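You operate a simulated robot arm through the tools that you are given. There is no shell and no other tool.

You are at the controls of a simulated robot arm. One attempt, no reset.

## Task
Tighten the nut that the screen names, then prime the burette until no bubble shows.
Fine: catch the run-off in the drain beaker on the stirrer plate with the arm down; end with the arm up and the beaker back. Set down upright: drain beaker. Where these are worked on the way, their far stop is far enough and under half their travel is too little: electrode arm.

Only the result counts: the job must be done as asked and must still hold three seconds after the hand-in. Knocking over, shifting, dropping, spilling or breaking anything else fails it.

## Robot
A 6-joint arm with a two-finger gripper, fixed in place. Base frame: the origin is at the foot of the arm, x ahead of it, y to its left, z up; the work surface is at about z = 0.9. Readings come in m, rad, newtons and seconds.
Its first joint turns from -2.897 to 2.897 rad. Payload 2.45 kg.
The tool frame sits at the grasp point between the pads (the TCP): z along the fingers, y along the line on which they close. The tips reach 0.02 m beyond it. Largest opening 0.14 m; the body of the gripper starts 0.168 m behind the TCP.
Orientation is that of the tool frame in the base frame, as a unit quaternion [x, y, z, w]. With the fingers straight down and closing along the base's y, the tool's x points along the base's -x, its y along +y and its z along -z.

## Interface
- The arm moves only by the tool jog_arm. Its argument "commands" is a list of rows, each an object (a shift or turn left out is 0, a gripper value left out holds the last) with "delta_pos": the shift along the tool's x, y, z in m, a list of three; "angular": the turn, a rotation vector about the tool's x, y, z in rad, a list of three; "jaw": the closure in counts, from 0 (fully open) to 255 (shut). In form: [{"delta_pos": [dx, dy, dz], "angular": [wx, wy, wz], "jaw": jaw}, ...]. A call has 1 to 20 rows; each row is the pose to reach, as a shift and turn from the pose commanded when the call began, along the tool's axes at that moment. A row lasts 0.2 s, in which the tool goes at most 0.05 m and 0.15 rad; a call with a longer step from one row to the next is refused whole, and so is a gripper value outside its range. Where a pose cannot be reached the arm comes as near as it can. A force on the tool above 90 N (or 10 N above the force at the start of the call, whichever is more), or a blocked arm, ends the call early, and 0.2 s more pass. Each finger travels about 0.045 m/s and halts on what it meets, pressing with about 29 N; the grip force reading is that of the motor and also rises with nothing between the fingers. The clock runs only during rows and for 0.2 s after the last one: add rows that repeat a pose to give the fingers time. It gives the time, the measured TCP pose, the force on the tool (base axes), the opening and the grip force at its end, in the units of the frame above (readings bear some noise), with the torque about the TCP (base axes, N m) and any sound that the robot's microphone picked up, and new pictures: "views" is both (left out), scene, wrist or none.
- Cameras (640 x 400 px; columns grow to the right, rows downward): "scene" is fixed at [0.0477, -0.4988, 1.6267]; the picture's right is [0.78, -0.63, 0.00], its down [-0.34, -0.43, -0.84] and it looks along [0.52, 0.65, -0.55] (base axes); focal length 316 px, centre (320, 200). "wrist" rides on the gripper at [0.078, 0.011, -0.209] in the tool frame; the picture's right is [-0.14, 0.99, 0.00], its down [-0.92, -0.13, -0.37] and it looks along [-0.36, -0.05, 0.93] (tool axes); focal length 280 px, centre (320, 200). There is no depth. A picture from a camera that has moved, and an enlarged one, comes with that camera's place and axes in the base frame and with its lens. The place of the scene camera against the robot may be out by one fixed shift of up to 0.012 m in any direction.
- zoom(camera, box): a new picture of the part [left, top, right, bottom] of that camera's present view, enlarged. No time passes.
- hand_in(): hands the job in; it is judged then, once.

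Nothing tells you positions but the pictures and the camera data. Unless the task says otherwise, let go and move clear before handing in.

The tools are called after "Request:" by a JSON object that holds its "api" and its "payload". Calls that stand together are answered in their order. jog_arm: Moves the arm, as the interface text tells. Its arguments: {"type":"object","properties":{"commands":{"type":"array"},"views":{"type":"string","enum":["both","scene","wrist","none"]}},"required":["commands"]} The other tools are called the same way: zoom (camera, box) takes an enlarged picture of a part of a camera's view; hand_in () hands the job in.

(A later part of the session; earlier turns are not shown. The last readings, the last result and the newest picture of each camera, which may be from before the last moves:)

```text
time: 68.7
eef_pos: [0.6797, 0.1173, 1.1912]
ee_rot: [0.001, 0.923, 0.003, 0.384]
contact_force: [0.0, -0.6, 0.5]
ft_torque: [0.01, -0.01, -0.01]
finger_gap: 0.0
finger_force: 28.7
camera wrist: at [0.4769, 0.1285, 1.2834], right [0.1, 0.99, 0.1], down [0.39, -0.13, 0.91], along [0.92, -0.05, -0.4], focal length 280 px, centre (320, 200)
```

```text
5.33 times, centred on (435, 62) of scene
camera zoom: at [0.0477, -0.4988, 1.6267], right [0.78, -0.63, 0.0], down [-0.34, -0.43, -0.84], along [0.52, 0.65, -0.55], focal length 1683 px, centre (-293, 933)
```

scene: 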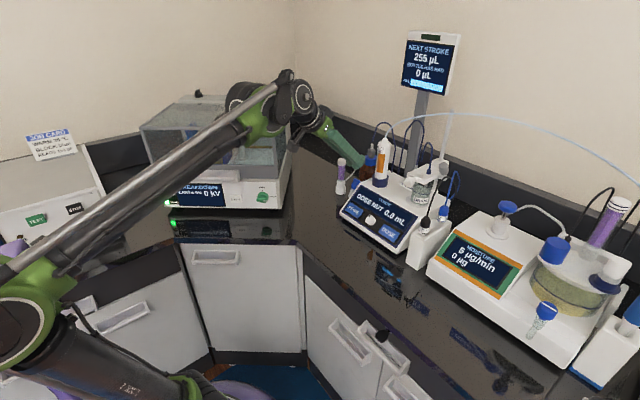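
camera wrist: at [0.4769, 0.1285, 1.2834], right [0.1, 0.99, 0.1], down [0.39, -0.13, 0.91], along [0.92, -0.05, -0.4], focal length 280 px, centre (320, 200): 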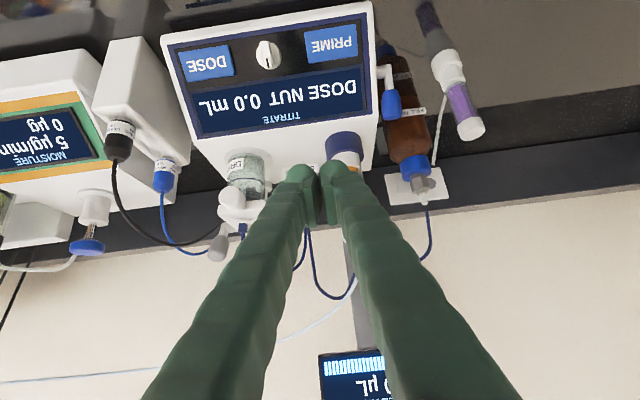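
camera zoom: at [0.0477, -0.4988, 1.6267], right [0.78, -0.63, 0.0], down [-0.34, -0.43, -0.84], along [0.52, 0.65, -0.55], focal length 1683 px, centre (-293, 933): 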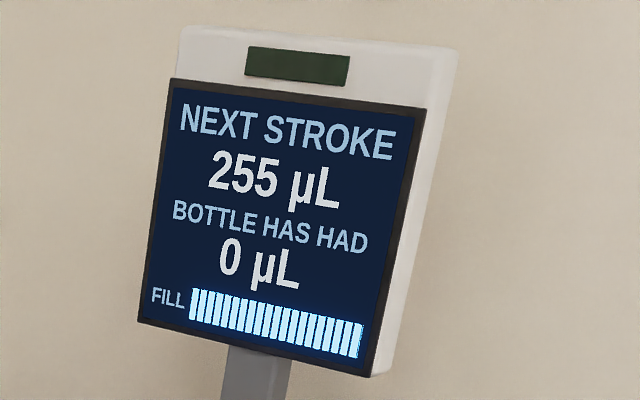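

PRIME's face is at about (0.725, 0.153, 0.967) on a 45° slope. I go to 5 cm in front of it with closed fingertips, perpendicular to the panel.

Request:
{"api": "jog_arm", "payload": {"commands": [{"delta_pos": [0.0254, 0.0069, 0.0241]}, {"delta_pos": [0.0508, 0.0138, 0.0481]}, {"delta_pos": [0.0763, 0.0208, 0.0722]}, {"delta_pos": [0.1017, 0.0277, 0.0962]}, {"delta_pos": [0.1271, 0.0346, 0.1203]}, {"delta_pos": [0.1271, 0.0346, 0.1203]}]}}

Request:
{"api": "zoom", "payload": {"camera": "scene", "box": [320, 160, 440, 260]}}

Request:
{"api": "zoom", "payload": {"camera": "wrist", "box": [220, 60, 420, 220]}}

```text
time: 70.1
eef_pos: [0.6769, 0.1533, 1.0154]
ee_rot: [0.001, 0.924, 0.003, 0.383]
contact_force: [0.0, 0.0, 0.3]
ft_torque: [0.03, 0.01, 0.01]
finger_gap: 0.0
finger_force: 29.0
camera wrist: at [0.4734, 0.1656, 1.1082], right [0.1, 0.99, 0.1], down [0.39, -0.13, 0.91], along [0.92, -0.05, -0.4], focal length 280 px, centre (320, 200)
```

scene: 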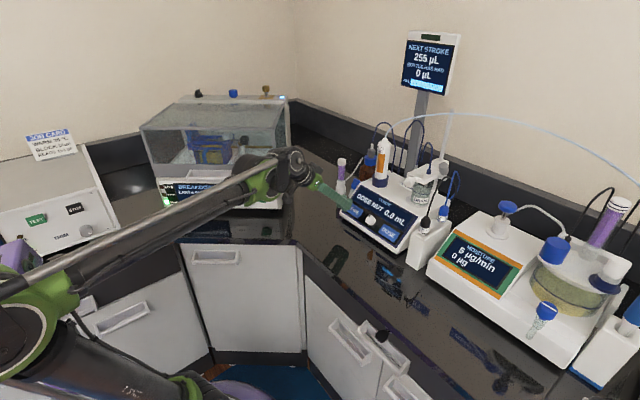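
wrist: 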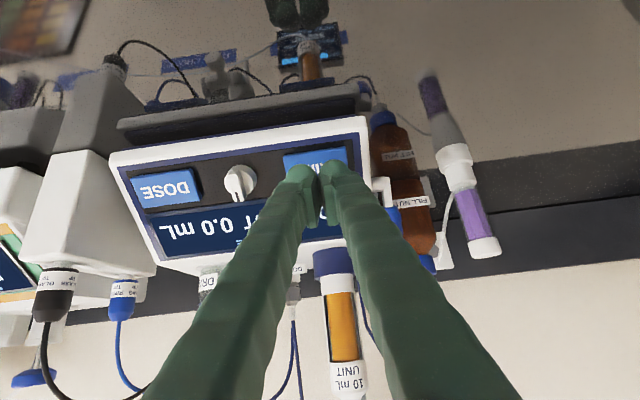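

```text
4.00 times, centred on (380, 210) of scene
camera zoom: at [0.0477, -0.4988, 1.6267], right [0.78, -0.63, 0.0], down [-0.34, -0.43, -0.84], along [0.52, 0.65, -0.55], focal length 1262 px, centre (80, 160)
```

zoom: 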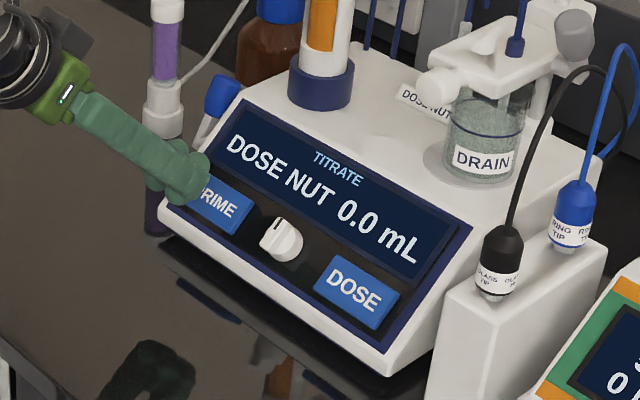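

```text
2.50 times, centred on (320, 140) of wrist
camera zoom: at [0.4734, 0.1656, 1.1082], right [0.1, 0.99, 0.1], down [0.39, -0.13, 0.91], along [0.92, -0.05, -0.4], focal length 701 px, centre (320, 350)
```

zoom: 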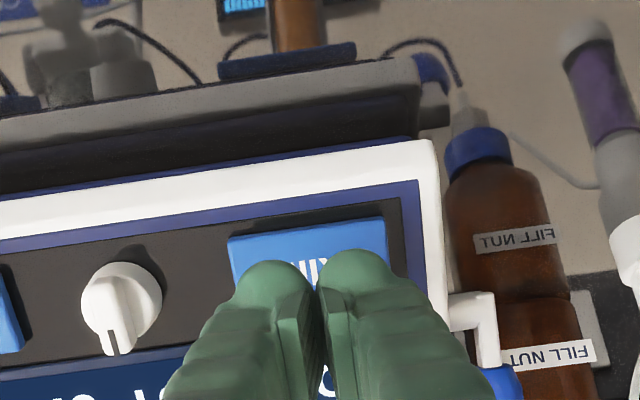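

The fingertips are lined up with PRIME. I approach along the tool axis and feel for the button.

Request:
{"api": "jog_arm", "payload": {"commands": [{"delta_pos": [0, 0, 0.02]}, {"delta_pos": [0, 0, 0.035]}, {"delta_pos": [0, 0, 0.042]}, {"delta_pos": [0, 0, 0.045]}], "views": "none"}}

Request:
{"api": "jog_arm", "payload": {"commands": [{"delta_pos": [0, 0, 0.002]}, {"delta_pos": [0, 0, 0.004]}], "views": "none"}}

```text
time: 71.1
eef_pos: [0.7061, 0.1562, 0.9836]
ee_rot: [0.002, 0.924, 0.002, 0.383]
contact_force: [1.0, -0.1, -0.1]
ft_torque: [0.0, -0.01, -0.01]
finger_gap: 0.0
finger_force: 28.3
```

```text
time: 71.7
eef_pos: [0.7086, 0.1566, 0.9803]
ee_rot: [0.002, 0.924, 0.002, 0.383]
contact_force: [0.4, 0.3, -0.4]
ft_torque: [0.01, 0.01, -0.01]
finger_gap: 0.0
finger_force: 28.9
```

Request:
{"api": "jog_arm", "payload": {"commands": [{"delta_pos": [0, 0, 0.002]}, {"delta_pos": [0, 0, 0.004]}], "views": "none"}}

Request:
{"api": "jog_arm", "payload": {"commands": [{"delta_pos": [0, 0, 0.002]}, {"delta_pos": [0, 0, 0.004]}]}}

Request:
{"api": "zoom", "payload": {"camera": "scene", "box": [320, 160, 440, 260]}}

```text
time: 72.3
eef_pos: [0.7113, 0.1557, 0.9766]
ee_rot: [0.0, 0.924, 0.003, 0.383]
contact_force: [-0.3, 0.0, -0.1]
ft_torque: [-0.02, -0.01, 0.02]
finger_gap: 0.0
finger_force: 29.5
```

```text
time: 72.9
eef_pos: [0.7154, 0.1552, 0.9748]
ee_rot: [0.001, 0.924, 0.003, 0.383]
contact_force: [-0.3, -0.3, -0.1]
ft_torque: [-0.02, 0.01, -0.01]
finger_gap: 0.0061
finger_force: 29.5
camera wrist: at [0.5114, 0.1666, 1.0679], right [0.1, 0.99, 0.1], down [0.39, -0.13, 0.91], along [0.92, -0.05, -0.4], focal length 280 px, centre (320, 200)
```

scene: 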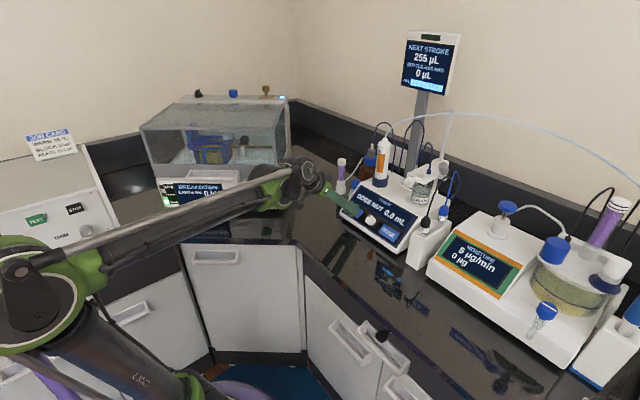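
wrist: 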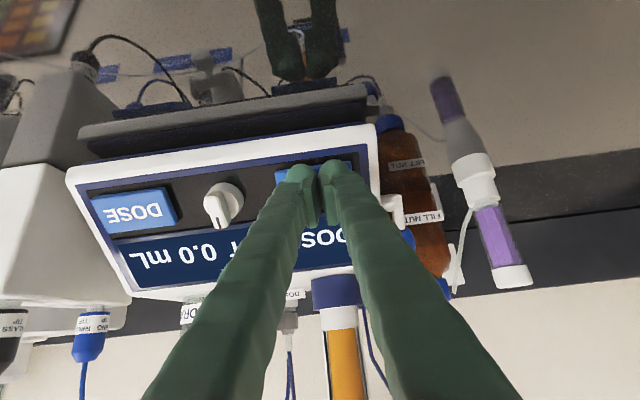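

```text
4.00 times, centred on (380, 210) of scene
camera zoom: at [0.0477, -0.4988, 1.6267], right [0.78, -0.63, 0.0], down [-0.34, -0.43, -0.84], along [0.52, 0.65, -0.55], focal length 1262 px, centre (80, 160)
```

zoom: 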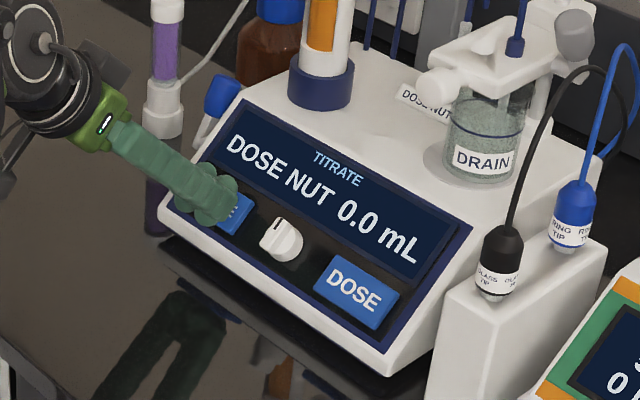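

Request:
{"api": "zoom", "payload": {"camera": "wrist", "box": [240, 100, 400, 230]}}

Request:
{"api": "zoom", "payload": {"camera": "scene", "box": [345, 180, 395, 225]}}

```text
3.08 times, centred on (320, 165) of wrist
camera zoom: at [0.5114, 0.1666, 1.0679], right [0.1, 0.99, 0.1], down [0.39, -0.13, 0.91], along [0.92, -0.05, -0.4], focal length 863 px, centre (320, 308)
```

zoom: 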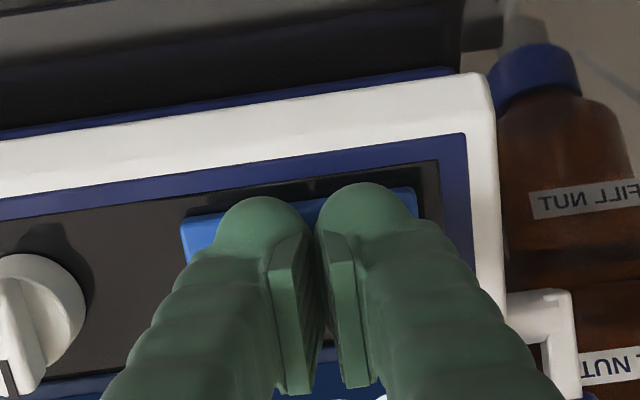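

```text
8.89 times, centred on (370, 202) of scene
camera zoom: at [0.0477, -0.4988, 1.6267], right [0.78, -0.63, 0.0], down [-0.34, -0.43, -0.84], along [0.52, 0.65, -0.55], focal length 2806 px, centre (-124, 178)
```

zoom: 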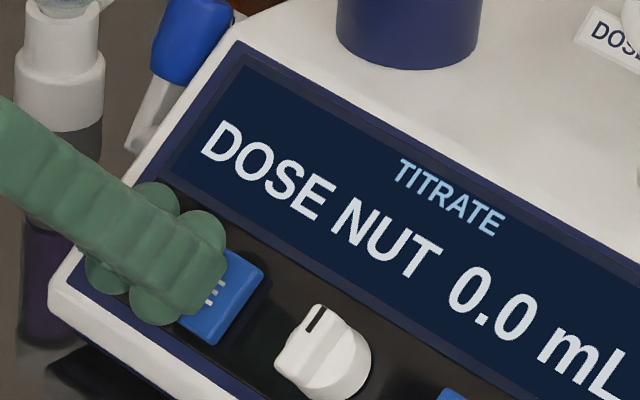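

Fingertips touch the button; no press force yet. I push on in 2 mm steps.

Request:
{"api": "jog_arm", "payload": {"commands": [{"delta_pos": [0, 0, 0.002]}, {"delta_pos": [0, 0, 0.002]}], "views": "none"}}

Request:
{"api": "jog_arm", "payload": {"commands": [{"delta_pos": [0, 0, 0.002]}, {"delta_pos": [0, 0, 0.002]}]}}

Request:
{"api": "zoom", "payload": {"camera": "scene", "box": [345, 160, 435, 240]}}

Request:
{"api": "zoom", "payload": {"camera": "scene", "box": [400, 25, 470, 100]}}

```text
time: 73.5
eef_pos: [0.7167, 0.156, 0.9727]
ee_rot: [0.001, 0.924, 0.003, 0.383]
contact_force: [-1.6, -0.6, 1.5]
ft_torque: [-0.04, 0.05, 0.04]
finger_gap: 0.006
finger_force: 29.9
heard: click
```

```text
time: 74.1
eef_pos: [0.7172, 0.1556, 0.9735]
ee_rot: [0.0, 0.924, 0.003, 0.383]
contact_force: [-4.3, -1.6, 3.1]
ft_torque: [-0.05, 0.1, 0.0]
finger_gap: 0.0061
finger_force: 29.6
camera wrist: at [0.514, 0.167, 1.0653], right [0.1, 0.99, 0.1], down [0.39, -0.13, 0.91], along [0.92, -0.05, -0.4], focal length 280 px, centre (320, 200)
```

scene: 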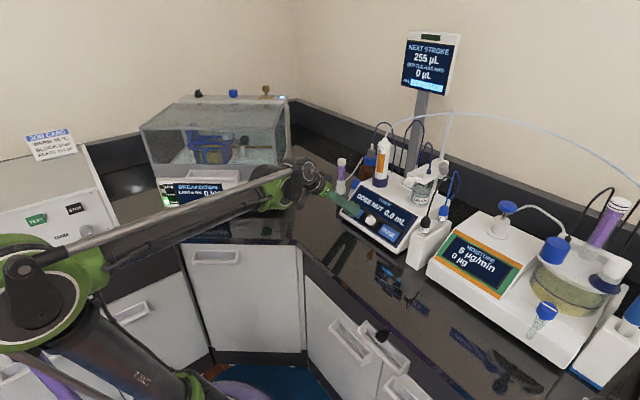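
wrist: 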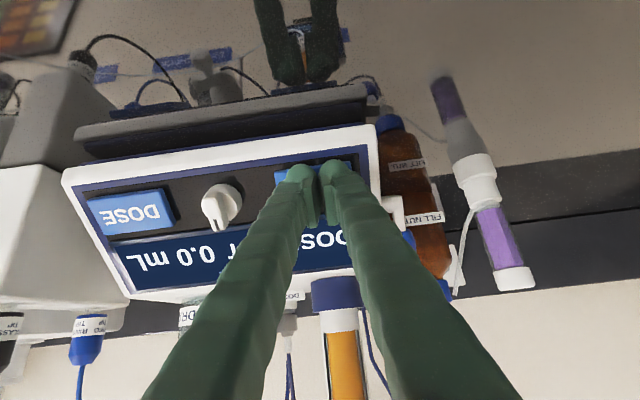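

```text
5.00 times, centred on (390, 200) of scene
camera zoom: at [0.0477, -0.4988, 1.6267], right [0.78, -0.63, 0.0], down [-0.34, -0.43, -0.84], along [0.52, 0.65, -0.55], focal length 1578 px, centre (-30, 200)
```

zoom: 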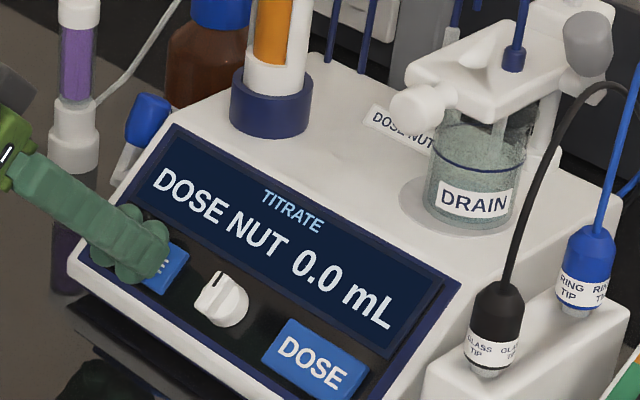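

```text
5.33 times, centred on (435, 62) of scene
camera zoom: at [0.0477, -0.4988, 1.6267], right [0.78, -0.63, 0.0], down [-0.34, -0.43, -0.84], along [0.52, 0.65, -0.55], focal length 1683 px, centre (-293, 933)
```

zoom: 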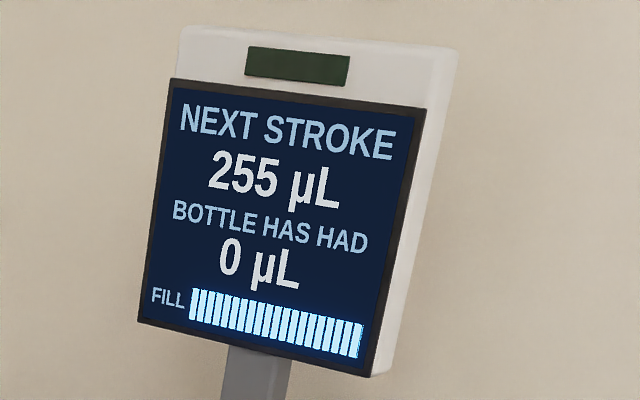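

A click was heard: PRIME is pressed. I hold a moment and look for the bubble and for liquid movement.

Request:
{"api": "jog_arm", "payload": {"commands": [{"delta_pos": [0, 0, 0]}, {"delta_pos": [0, 0, 0]}, {"delta_pos": [0, 0, 0]}], "views": "none"}}

Request:
{"api": "zoom", "payload": {"camera": "scene", "box": [360, 110, 470, 220]}}

Request:
{"api": "zoom", "payload": {"camera": "scene", "box": [405, 160, 450, 210]}}

Request:
{"api": "zoom", "payload": {"camera": "wrist", "box": [240, 250, 420, 400]}}

```text
time: 74.9
eef_pos: [0.7171, 0.1564, 0.9732]
ee_rot: [0.001, 0.924, 0.003, 0.383]
contact_force: [-4.4, -1.1, 3.5]
ft_torque: [-0.04, 0.04, 0.0]
finger_gap: 0.0061
finger_force: 29.5
```

```text
3.64 times, centred on (415, 165) of scene
camera zoom: at [0.0477, -0.4988, 1.6267], right [0.78, -0.63, 0.0], down [-0.34, -0.43, -0.84], along [0.52, 0.65, -0.55], focal length 1148 px, centre (-26, 327)
```

zoom: 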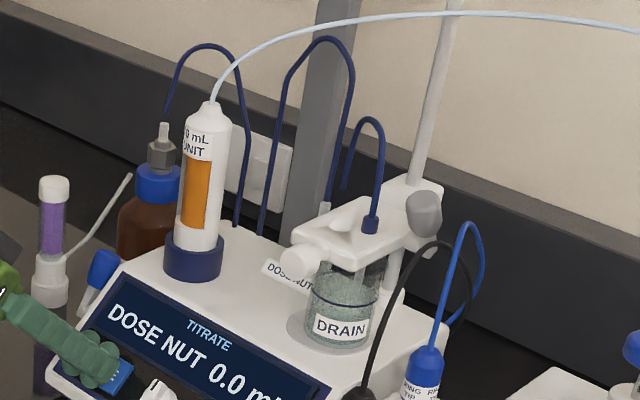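

```text
8.00 times, centred on (428, 185) of scene
camera zoom: at [0.0477, -0.4988, 1.6267], right [0.78, -0.63, 0.0], down [-0.34, -0.43, -0.84], along [0.52, 0.65, -0.55], focal length 2525 px, centre (-540, 320)
```

zoom: 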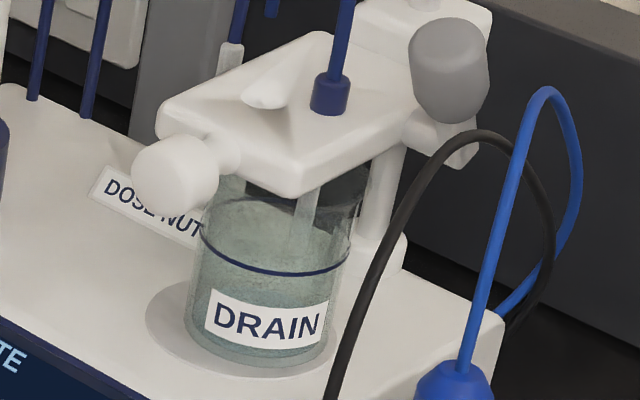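

```text
2.67 times, centred on (330, 325) of wrist
camera zoom: at [0.5141, 0.167, 1.0653], right [0.1, 0.99, 0.1], down [0.39, -0.13, 0.91], along [0.92, -0.05, -0.4], focal length 748 px, centre (293, -133)
```

zoom: 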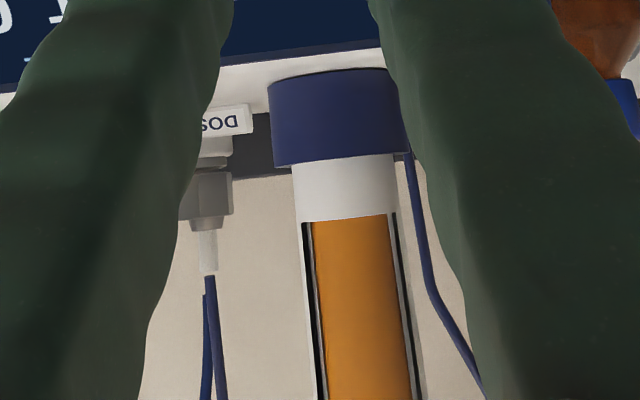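

Request:
{"api": "jog_arm", "payload": {"commands": [{"delta_pos": [0, 0, -0.01]}, {"delta_pos": [0, 0, -0.03]}, {"delta_pos": [0, 0, -0.03]}]}}

Request:
{"api": "zoom", "payload": {"camera": "scene", "box": [345, 160, 435, 240]}}

Request:
{"api": "zoom", "payload": {"camera": "scene", "box": [370, 120, 430, 190]}}

```text
time: 75.7
eef_pos: [0.6953, 0.1551, 0.9923]
ee_rot: [0.001, 0.924, 0.003, 0.383]
contact_force: [-0.1, -0.3, -0.5]
ft_torque: [0.01, 0.03, 0.0]
finger_gap: 0.0
finger_force: 29.6
camera wrist: at [0.4929, 0.1666, 1.0858], right [0.1, 0.99, 0.1], down [0.39, -0.13, 0.91], along [0.92, -0.05, -0.4], focal length 280 px, centre (320, 200)
```

scene: 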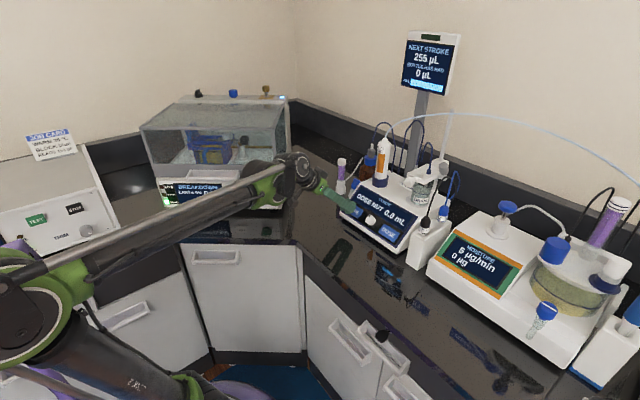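
wrist: 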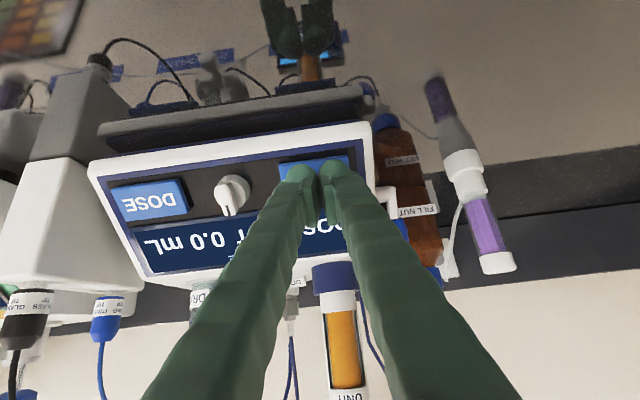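

```text
5.00 times, centred on (390, 200) of scene
camera zoom: at [0.0477, -0.4988, 1.6267], right [0.78, -0.63, 0.0], down [-0.34, -0.43, -0.84], along [0.52, 0.65, -0.55], focal length 1578 px, centre (-30, 200)
```

zoom: 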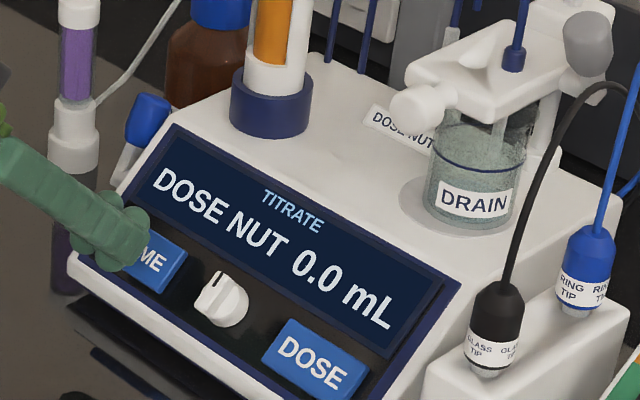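

```text
5.71 times, centred on (400, 155) of scene
camera zoom: at [0.0477, -0.4988, 1.6267], right [0.78, -0.63, 0.0], down [-0.34, -0.43, -0.84], along [0.52, 0.65, -0.55], focal length 1804 px, centre (-137, 457)
```

zoom: 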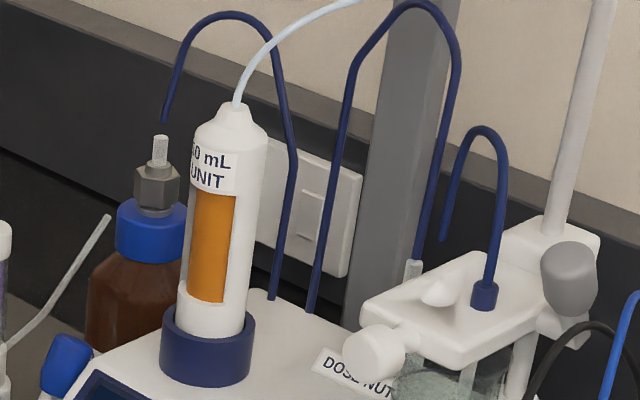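

Request:
{"api": "zoom", "payload": {"camera": "wrist", "box": [260, 240, 400, 400]}}

Request:
{"api": "zoom", "payload": {"camera": "scene", "box": [410, 165, 445, 205]}}

```text
2.50 times, centred on (330, 320) of wrist
camera zoom: at [0.4929, 0.1666, 1.0858], right [0.1, 0.99, 0.1], down [0.39, -0.13, 0.91], along [0.92, -0.05, -0.4], focal length 701 px, centre (295, -100)
```

zoom: 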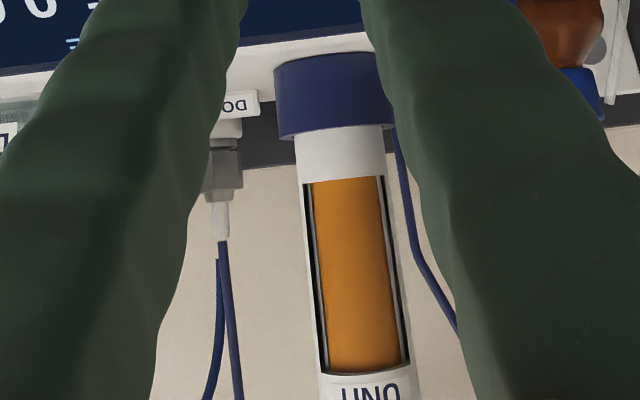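

```text
10.00 times, centred on (428, 185) of scene
camera zoom: at [0.0477, -0.4988, 1.6267], right [0.78, -0.63, 0.0], down [-0.34, -0.43, -0.84], along [0.52, 0.65, -0.55], focal length 3156 px, centre (-755, 350)
```

zoom: 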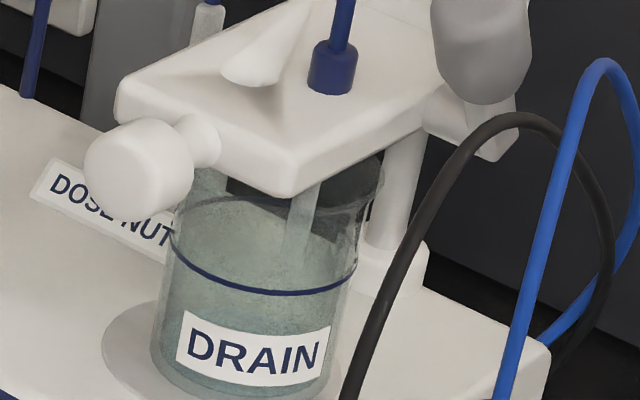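

No change is obvious yet. I search for the bubble along tubes and the burette with closer zooms.

Request:
{"api": "zoom", "payload": {"camera": "scene", "box": [375, 110, 415, 150]}}

Request:
{"api": "zoom", "payload": {"camera": "scene", "box": [440, 100, 640, 240]}}

Request:
{"api": "zoom", "payload": {"camera": "scene", "box": [370, 140, 400, 190]}}

Request:
{"api": "zoom", "payload": {"camera": "scene", "box": [395, 130, 445, 180]}}

```text
10.00 times, centred on (395, 130) of scene
camera zoom: at [0.0477, -0.4988, 1.6267], right [0.78, -0.63, 0.0], down [-0.34, -0.43, -0.84], along [0.52, 0.65, -0.55], focal length 3156 px, centre (-430, 900)
```

zoom: 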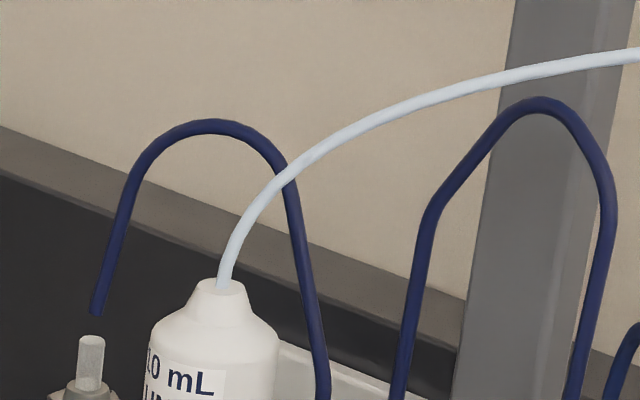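

```text
2.86 times, centred on (540, 170) of scene
camera zoom: at [0.0477, -0.4988, 1.6267], right [0.78, -0.63, 0.0], down [-0.34, -0.43, -0.84], along [0.52, 0.65, -0.55], focal length 902 px, centre (-309, 286)
```

zoom: 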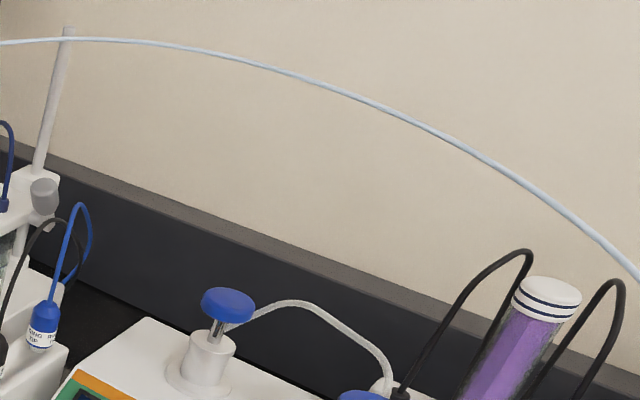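

```text
8.00 times, centred on (385, 165) of scene
camera zoom: at [0.0477, -0.4988, 1.6267], right [0.78, -0.63, 0.0], down [-0.34, -0.43, -0.84], along [0.52, 0.65, -0.55], focal length 2525 px, centre (-200, 480)
```

zoom: 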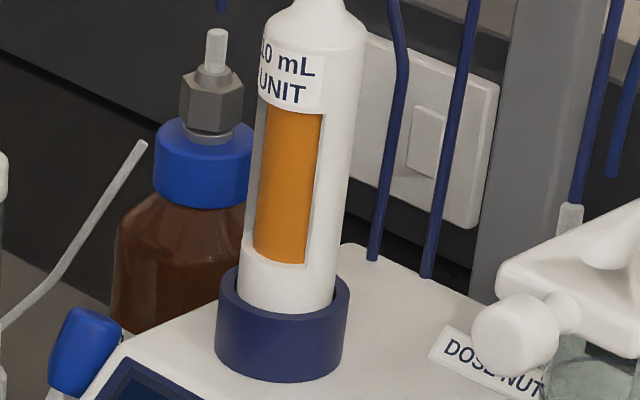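

```text
8.00 times, centred on (420, 155) of scene
camera zoom: at [0.0477, -0.4988, 1.6267], right [0.78, -0.63, 0.0], down [-0.34, -0.43, -0.84], along [0.52, 0.65, -0.55], focal length 2525 px, centre (-480, 560)
```

zoom: 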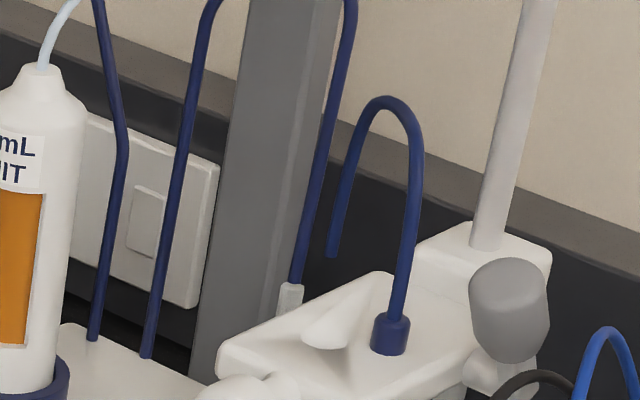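

Request:
{"api": "zoom", "payload": {"camera": "scene", "box": [414, 168, 436, 190]}}

Request:
{"api": "zoom", "payload": {"camera": "wrist", "box": [295, 250, 395, 400]}}

Request:
{"api": "zoom", "payload": {"camera": "scene", "box": [400, 150, 420, 180]}}

```text
16.00 times, centred on (425, 179) of scene
camera zoom: at [0.0477, -0.4988, 1.6267], right [0.78, -0.63, 0.0], down [-0.34, -0.43, -0.84], along [0.52, 0.65, -0.55], focal length 5050 px, centre (-1360, 536)
```

zoom: 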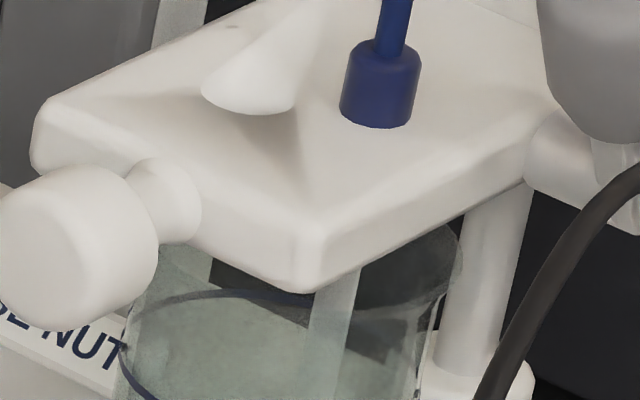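

```text
2.67 times, centred on (345, 325) of wrist
camera zoom: at [0.4929, 0.1666, 1.0858], right [0.1, 0.99, 0.1], down [0.39, -0.13, 0.91], along [0.92, -0.05, -0.4], focal length 748 px, centre (253, -133)
```

zoom: 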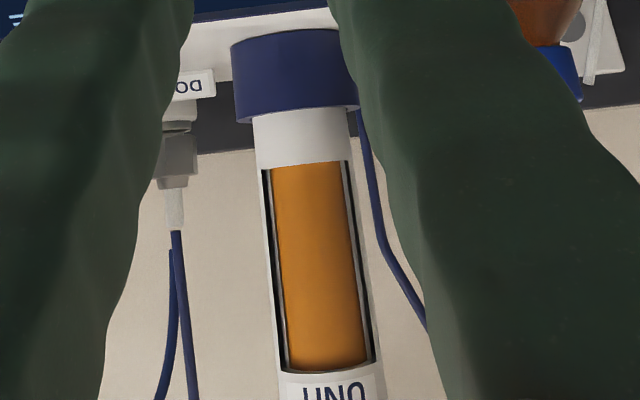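

```text
13.33 times, centred on (410, 165) of scene
camera zoom: at [0.0477, -0.4988, 1.6267], right [0.78, -0.63, 0.0], down [-0.34, -0.43, -0.84], along [0.52, 0.65, -0.55], focal length 4208 px, centre (-880, 667)
```

zoom: 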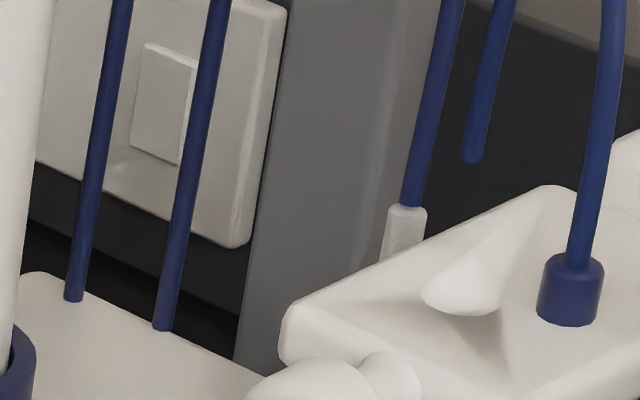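

I see no bubble and no change yet. I press PRIME again, a bit more firmly, and observe while holding.

Request:
{"api": "jog_arm", "payload": {"commands": [{"delta_pos": [0, 0, 0.02]}, {"delta_pos": [0, 0, 0.027]}, {"delta_pos": [0, 0, 0.031]}, {"delta_pos": [0, 0, 0.033]}, {"delta_pos": [0, 0, 0.033]}], "views": "none"}}

Request:
{"api": "zoom", "payload": {"camera": "scene", "box": [345, 110, 455, 240]}}

Request:
{"api": "zoom", "payload": {"camera": "scene", "box": [410, 165, 445, 205]}}

Request:
{"api": "zoom", "payload": {"camera": "wrist", "box": [260, 240, 400, 400]}}

```text
time: 76.9
eef_pos: [0.7187, 0.1559, 0.9703]
ee_rot: [0.001, 0.924, 0.003, 0.382]
contact_force: [-12.1, -4.4, 8.3]
ft_torque: [-0.12, 0.23, -0.06]
finger_gap: 0.0061
finger_force: 29.1
heard: click
```

```text
3.08 times, centred on (400, 175) of scene
camera zoom: at [0.0477, -0.4988, 1.6267], right [0.78, -0.63, 0.0], down [-0.34, -0.43, -0.84], along [0.52, 0.65, -0.55], focal length 971 px, centre (74, 277)
```

zoom: 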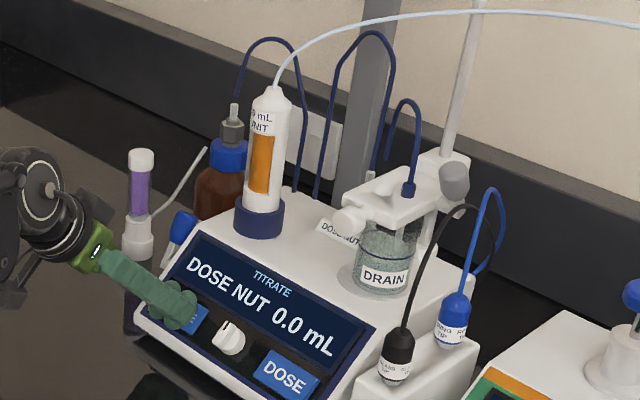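

```text
10.00 times, centred on (428, 185) of scene
camera zoom: at [0.0477, -0.4988, 1.6267], right [0.78, -0.63, 0.0], down [-0.34, -0.43, -0.84], along [0.52, 0.65, -0.55], focal length 3156 px, centre (-755, 350)
```

zoom: 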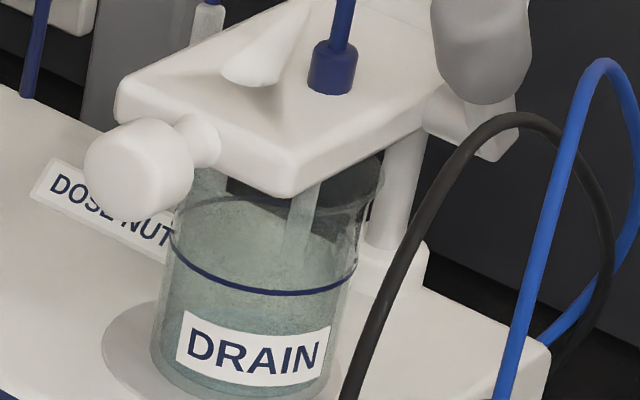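

```text
2.50 times, centred on (330, 320) of wrist
camera zoom: at [0.5154, 0.1672, 1.0631], right [0.1, 0.99, 0.1], down [0.39, -0.13, 0.91], along [0.92, -0.05, -0.4], focal length 701 px, centre (295, -100)
```

zoom: 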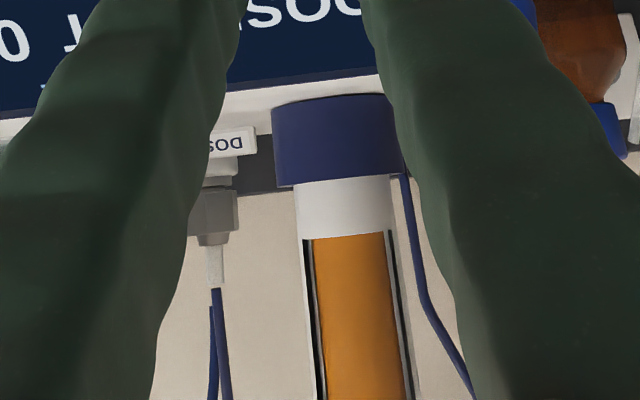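

Request:
{"api": "jog_arm", "payload": {"commands": [{"delta_pos": [0, 0, 0]}, {"delta_pos": [0, 0, 0]}, {"delta_pos": [0, 0, 0]}, {"delta_pos": [0, 0, 0]}, {"delta_pos": [0, 0, 0]}, {"delta_pos": [0, 0, 0]}, {"delta_pos": [0, 0, 0]}, {"delta_pos": [0, 0, 0]}, {"delta_pos": [0, 0, 0]}, {"delta_pos": [0, 0, 0]}], "views": "wrist"}}

Request:
{"api": "zoom", "payload": {"camera": "scene", "box": [345, 110, 455, 240]}}

Request:
{"api": "zoom", "payload": {"camera": "scene", "box": [365, 130, 405, 190]}}

```text
time: 79.1
eef_pos: [0.7176, 0.158, 0.9702]
ee_rot: [0.0, 0.923, 0.003, 0.384]
contact_force: [-10.5, -2.1, 10.5]
ft_torque: [-0.03, 0.13, -0.02]
finger_gap: 0.0059
finger_force: 29.1
camera wrist: at [0.5157, 0.1675, 1.0632], right [0.1, 0.99, 0.1], down [0.39, -0.13, 0.91], along [0.92, -0.05, -0.4], focal length 280 px, centre (320, 200)
```

wrist: 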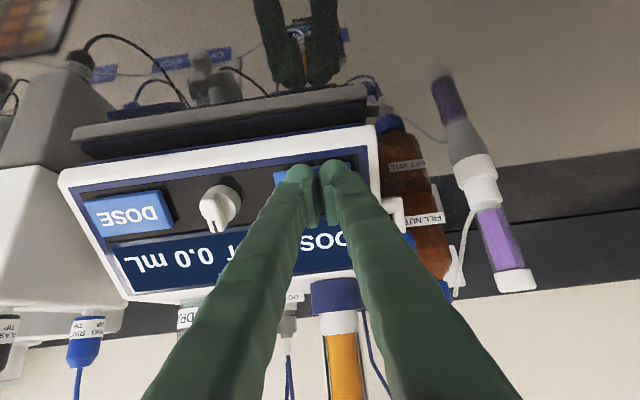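

```text
3.08 times, centred on (400, 175) of scene
camera zoom: at [0.0477, -0.4988, 1.6267], right [0.78, -0.63, 0.0], down [-0.34, -0.43, -0.84], along [0.52, 0.65, -0.55], focal length 971 px, centre (74, 277)
```

zoom: 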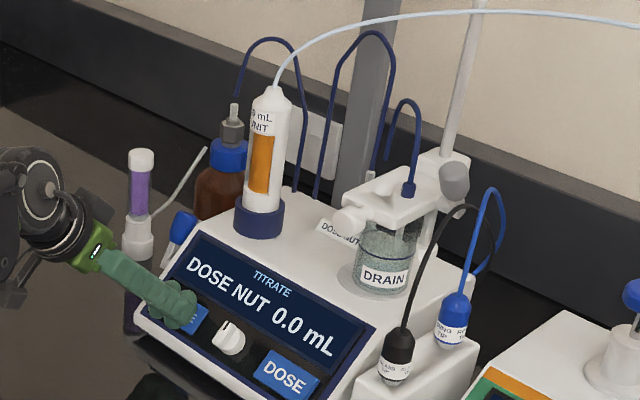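

```text
6.67 times, centred on (385, 160) of scene
camera zoom: at [0.0477, -0.4988, 1.6267], right [0.78, -0.63, 0.0], down [-0.34, -0.43, -0.84], along [0.52, 0.65, -0.55], focal length 2104 px, centre (-113, 467)
```

zoom: 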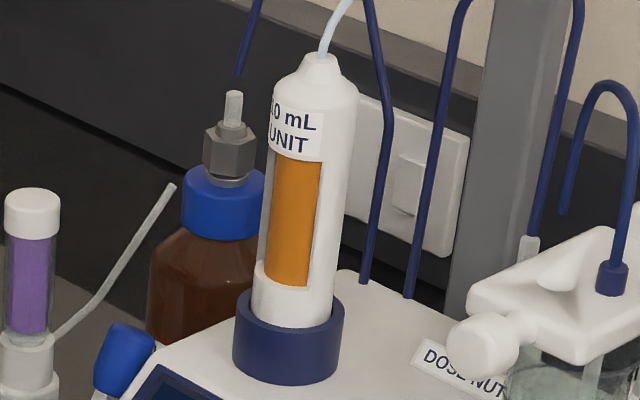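

Request:
{"api": "jog_arm", "payload": {"commands": [{"delta_pos": [0, 0, -0.01]}, {"delta_pos": [0, 0, -0.04]}, {"delta_pos": [-0.03, -0.01, -0.06]}, {"delta_pos": [-0.06, -0.02, -0.09]}, {"delta_pos": [-0.09, -0.03, -0.12]}, {"delta_pos": [-0.12, -0.04, -0.15]}, {"delta_pos": [-0.12, -0.04, -0.15]}]}}

Request:
{"api": "zoom", "payload": {"camera": "wrist", "box": [200, 80, 440, 260]}}

```text
time: 80.7
eef_pos: [0.6979, 0.1128, 1.1625]
ee_rot: [0.001, 0.924, 0.003, 0.382]
contact_force: [0.9, 0.3, 0.0]
ft_torque: [0.01, -0.01, 0.03]
finger_gap: 0.0001
finger_force: 29.8
camera wrist: at [0.4944, 0.1241, 1.2556], right [0.1, 0.99, 0.1], down [0.39, -0.13, 0.91], along [0.92, -0.05, -0.4], focal length 280 px, centre (320, 200)
```

scene: 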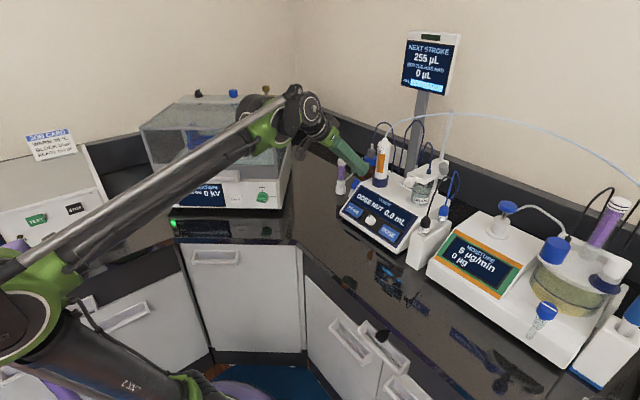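
wrist: 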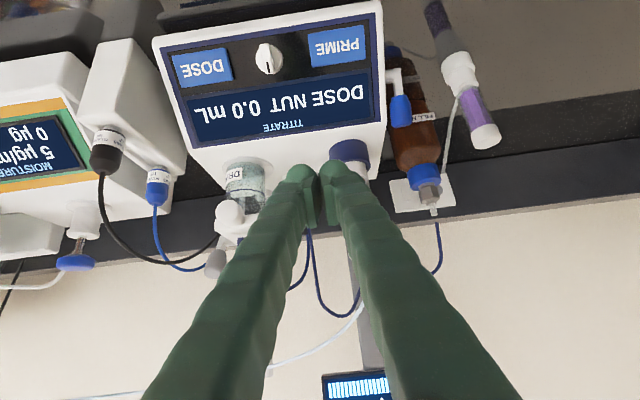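

```text
2.22 times, centred on (320, 170) of wrist
camera zoom: at [0.4944, 0.1241, 1.2556], right [0.1, 0.99, 0.1], down [0.39, -0.13, 0.91], along [0.92, -0.05, -0.4], focal length 623 px, centre (320, 267)
```

zoom: 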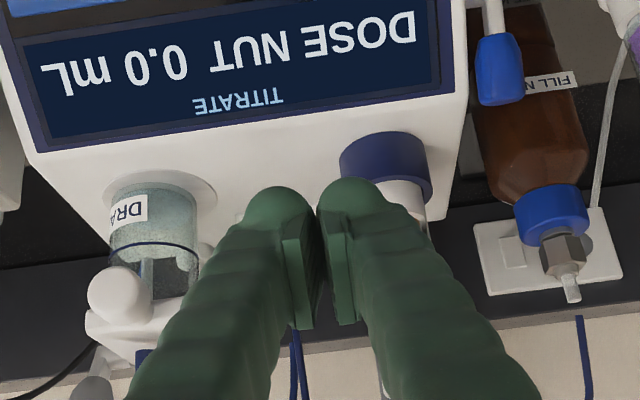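

Request:
{"api": "zoom", "payload": {"camera": "wrist", "box": [215, 145, 285, 225]}}

Request:
{"api": "zoom", "payload": {"camera": "scene", "box": [405, 165, 445, 210]}}

```text
5.00 times, centred on (250, 185) of wrist
camera zoom: at [0.4944, 0.1241, 1.2556], right [0.1, 0.99, 0.1], down [0.39, -0.13, 0.91], along [0.92, -0.05, -0.4], focal length 1402 px, centre (670, 275)
```

zoom: 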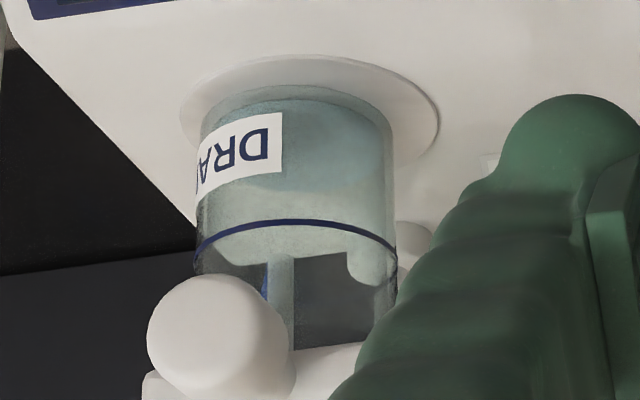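

```text
8.89 times, centred on (425, 188) of scene
camera zoom: at [0.0477, -0.4988, 1.6267], right [0.78, -0.63, 0.0], down [-0.34, -0.43, -0.84], along [0.52, 0.65, -0.55], focal length 2806 px, centre (-613, 311)
```

zoom: 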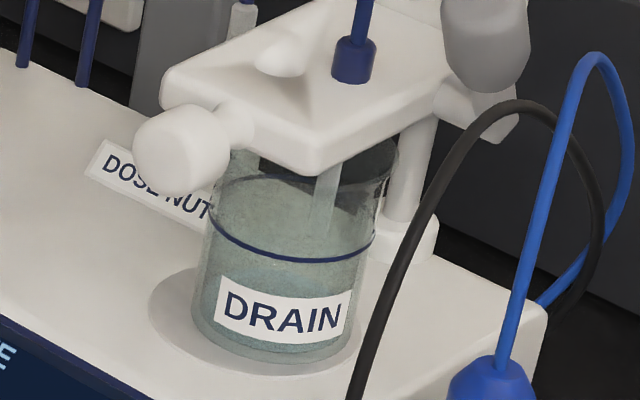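

Request:
{"api": "zoom", "payload": {"camera": "wrist", "box": [228, 155, 272, 195]}}

Request:
{"api": "zoom", "payload": {"camera": "scene", "box": [412, 178, 437, 205]}}

```text
10.00 times, centred on (250, 175) of wrist
camera zoom: at [0.4944, 0.1241, 1.2556], right [0.1, 0.99, 0.1], down [0.39, -0.13, 0.91], along [0.92, -0.05, -0.4], focal length 2804 px, centre (1020, 450)
```

zoom: 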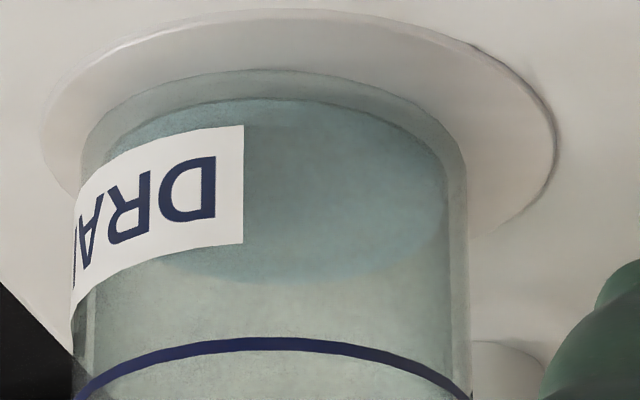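

```text
14.81 times, centred on (424, 192) of scene
camera zoom: at [0.0477, -0.4988, 1.6267], right [0.78, -0.63, 0.0], down [-0.34, -0.43, -0.84], along [0.52, 0.65, -0.55], focal length 4676 px, centre (-1228, 326)
```

zoom: 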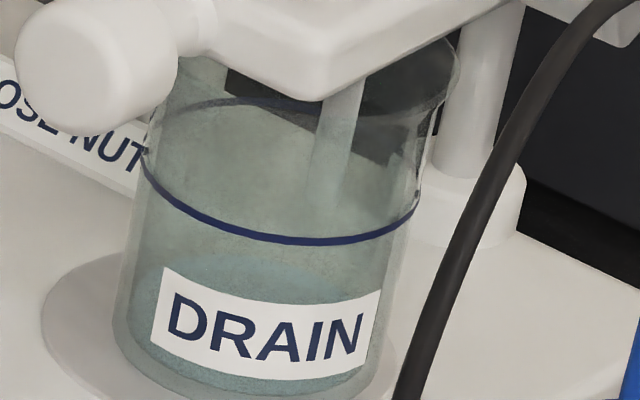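

There is now a bluish disc of liquid in the beaker bottom, so the prime strokes do deliver. I open the jaws to clear the wrist view and look for the bubble near the nut's clear sleeve and burette.

Request:
{"api": "jog_arm", "payload": {"commands": [{"jaw": 150}, {"jaw": 90}, {"jaw": 60}, {"jaw": 60}, {"jaw": 60}], "views": "wrist"}}

Request:
{"api": "zoom", "payload": {"camera": "wrist", "box": [270, 150, 350, 230]}}

Request:
{"api": "zoom", "payload": {"camera": "wrist", "box": [320, 140, 400, 260]}}

```text
time: 81.9
eef_pos: [0.6963, 0.1131, 1.1635]
ee_rot: [0.001, 0.924, 0.003, 0.382]
contact_force: [-0.9, -0.5, 0.1]
ft_torque: [0.01, -0.01, -0.03]
finger_gap: 0.1028
finger_force: 0.0
camera wrist: at [0.4944, 0.1242, 1.2552], right [0.1, 0.99, 0.1], down [0.39, -0.13, 0.91], along [0.92, -0.05, -0.4], focal length 280 px, centre (320, 200)
```

wrist: 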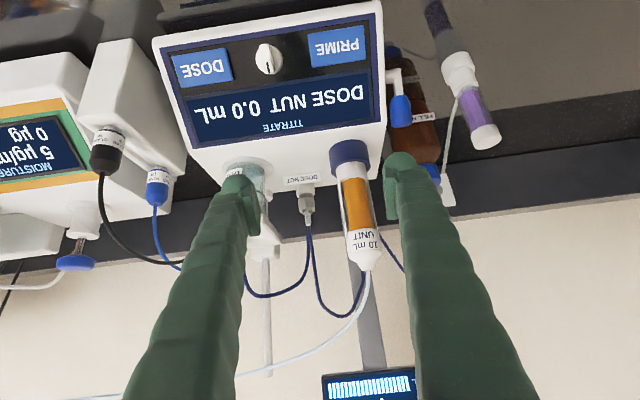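

```text
5.00 times, centred on (310, 190) of wrist
camera zoom: at [0.4944, 0.1242, 1.2552], right [0.1, 0.99, 0.1], down [0.39, -0.13, 0.91], along [0.92, -0.05, -0.4], focal length 1402 px, centre (370, 250)
```

zoom: 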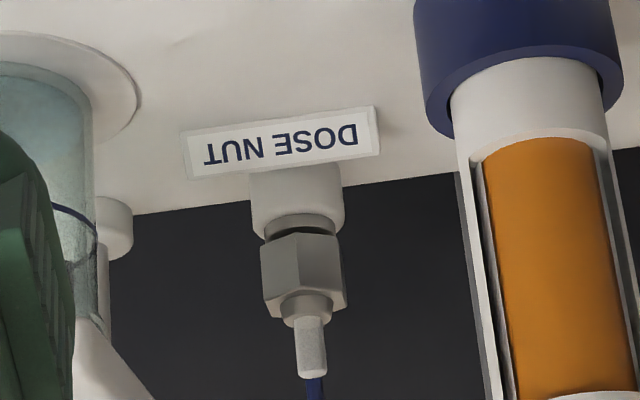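

```text
3.33 times, centred on (360, 200) of wrist
camera zoom: at [0.4944, 0.1242, 1.2552], right [0.1, 0.99, 0.1], down [0.39, -0.13, 0.91], along [0.92, -0.05, -0.4], focal length 935 px, centre (187, 200)
```

zoom: 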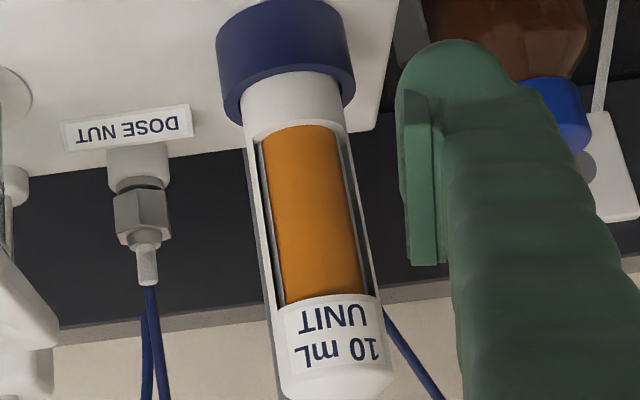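

Request:
{"api": "zoom", "payload": {"camera": "wrist", "box": [290, 175, 326, 221]}}

Request:
{"api": "zoom", "payload": {"camera": "wrist", "box": [330, 150, 390, 250]}}

Request:
{"api": "zoom", "payload": {"camera": "scene", "box": [372, 135, 402, 180]}}

```text
8.70 times, centred on (308, 198) of wrist
camera zoom: at [0.4944, 0.1242, 1.2552], right [0.1, 0.99, 0.1], down [0.39, -0.13, 0.91], along [0.92, -0.05, -0.4], focal length 2438 px, centre (424, 217)
```

zoom: 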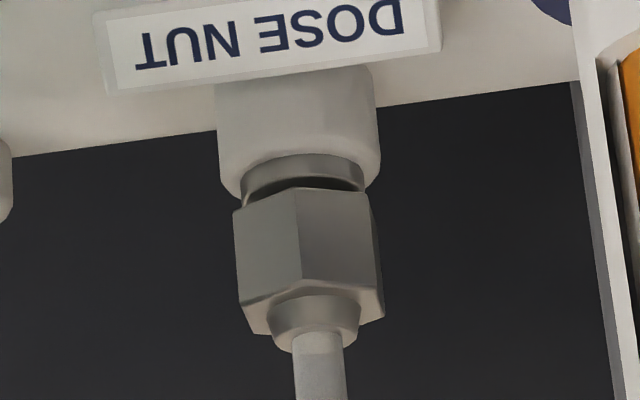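

```text
4.00 times, centred on (360, 200) of wrist
camera zoom: at [0.4944, 0.1242, 1.2552], right [0.1, 0.99, 0.1], down [0.39, -0.13, 0.91], along [0.92, -0.05, -0.4], focal length 1122 px, centre (160, 200)
```

zoom: 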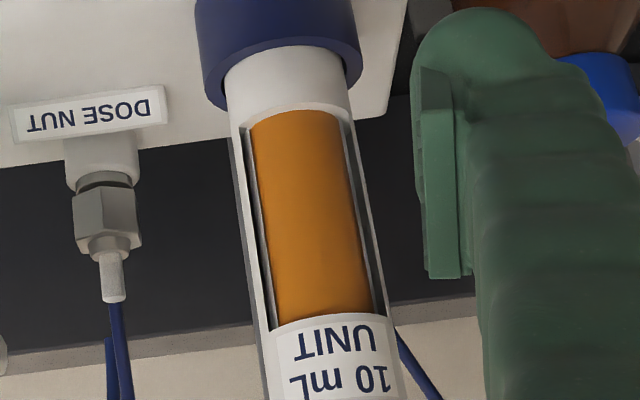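

```text
8.89 times, centred on (387, 158) of scene
camera zoom: at [0.0477, -0.4988, 1.6267], right [0.78, -0.63, 0.0], down [-0.34, -0.43, -0.84], along [0.52, 0.65, -0.55], focal length 2806 px, centre (-276, 578)
```

zoom: 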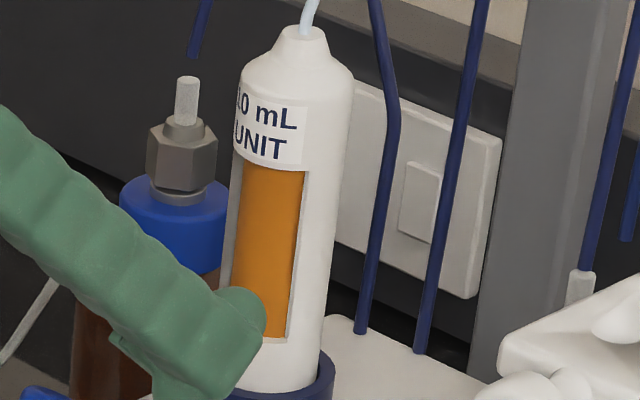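

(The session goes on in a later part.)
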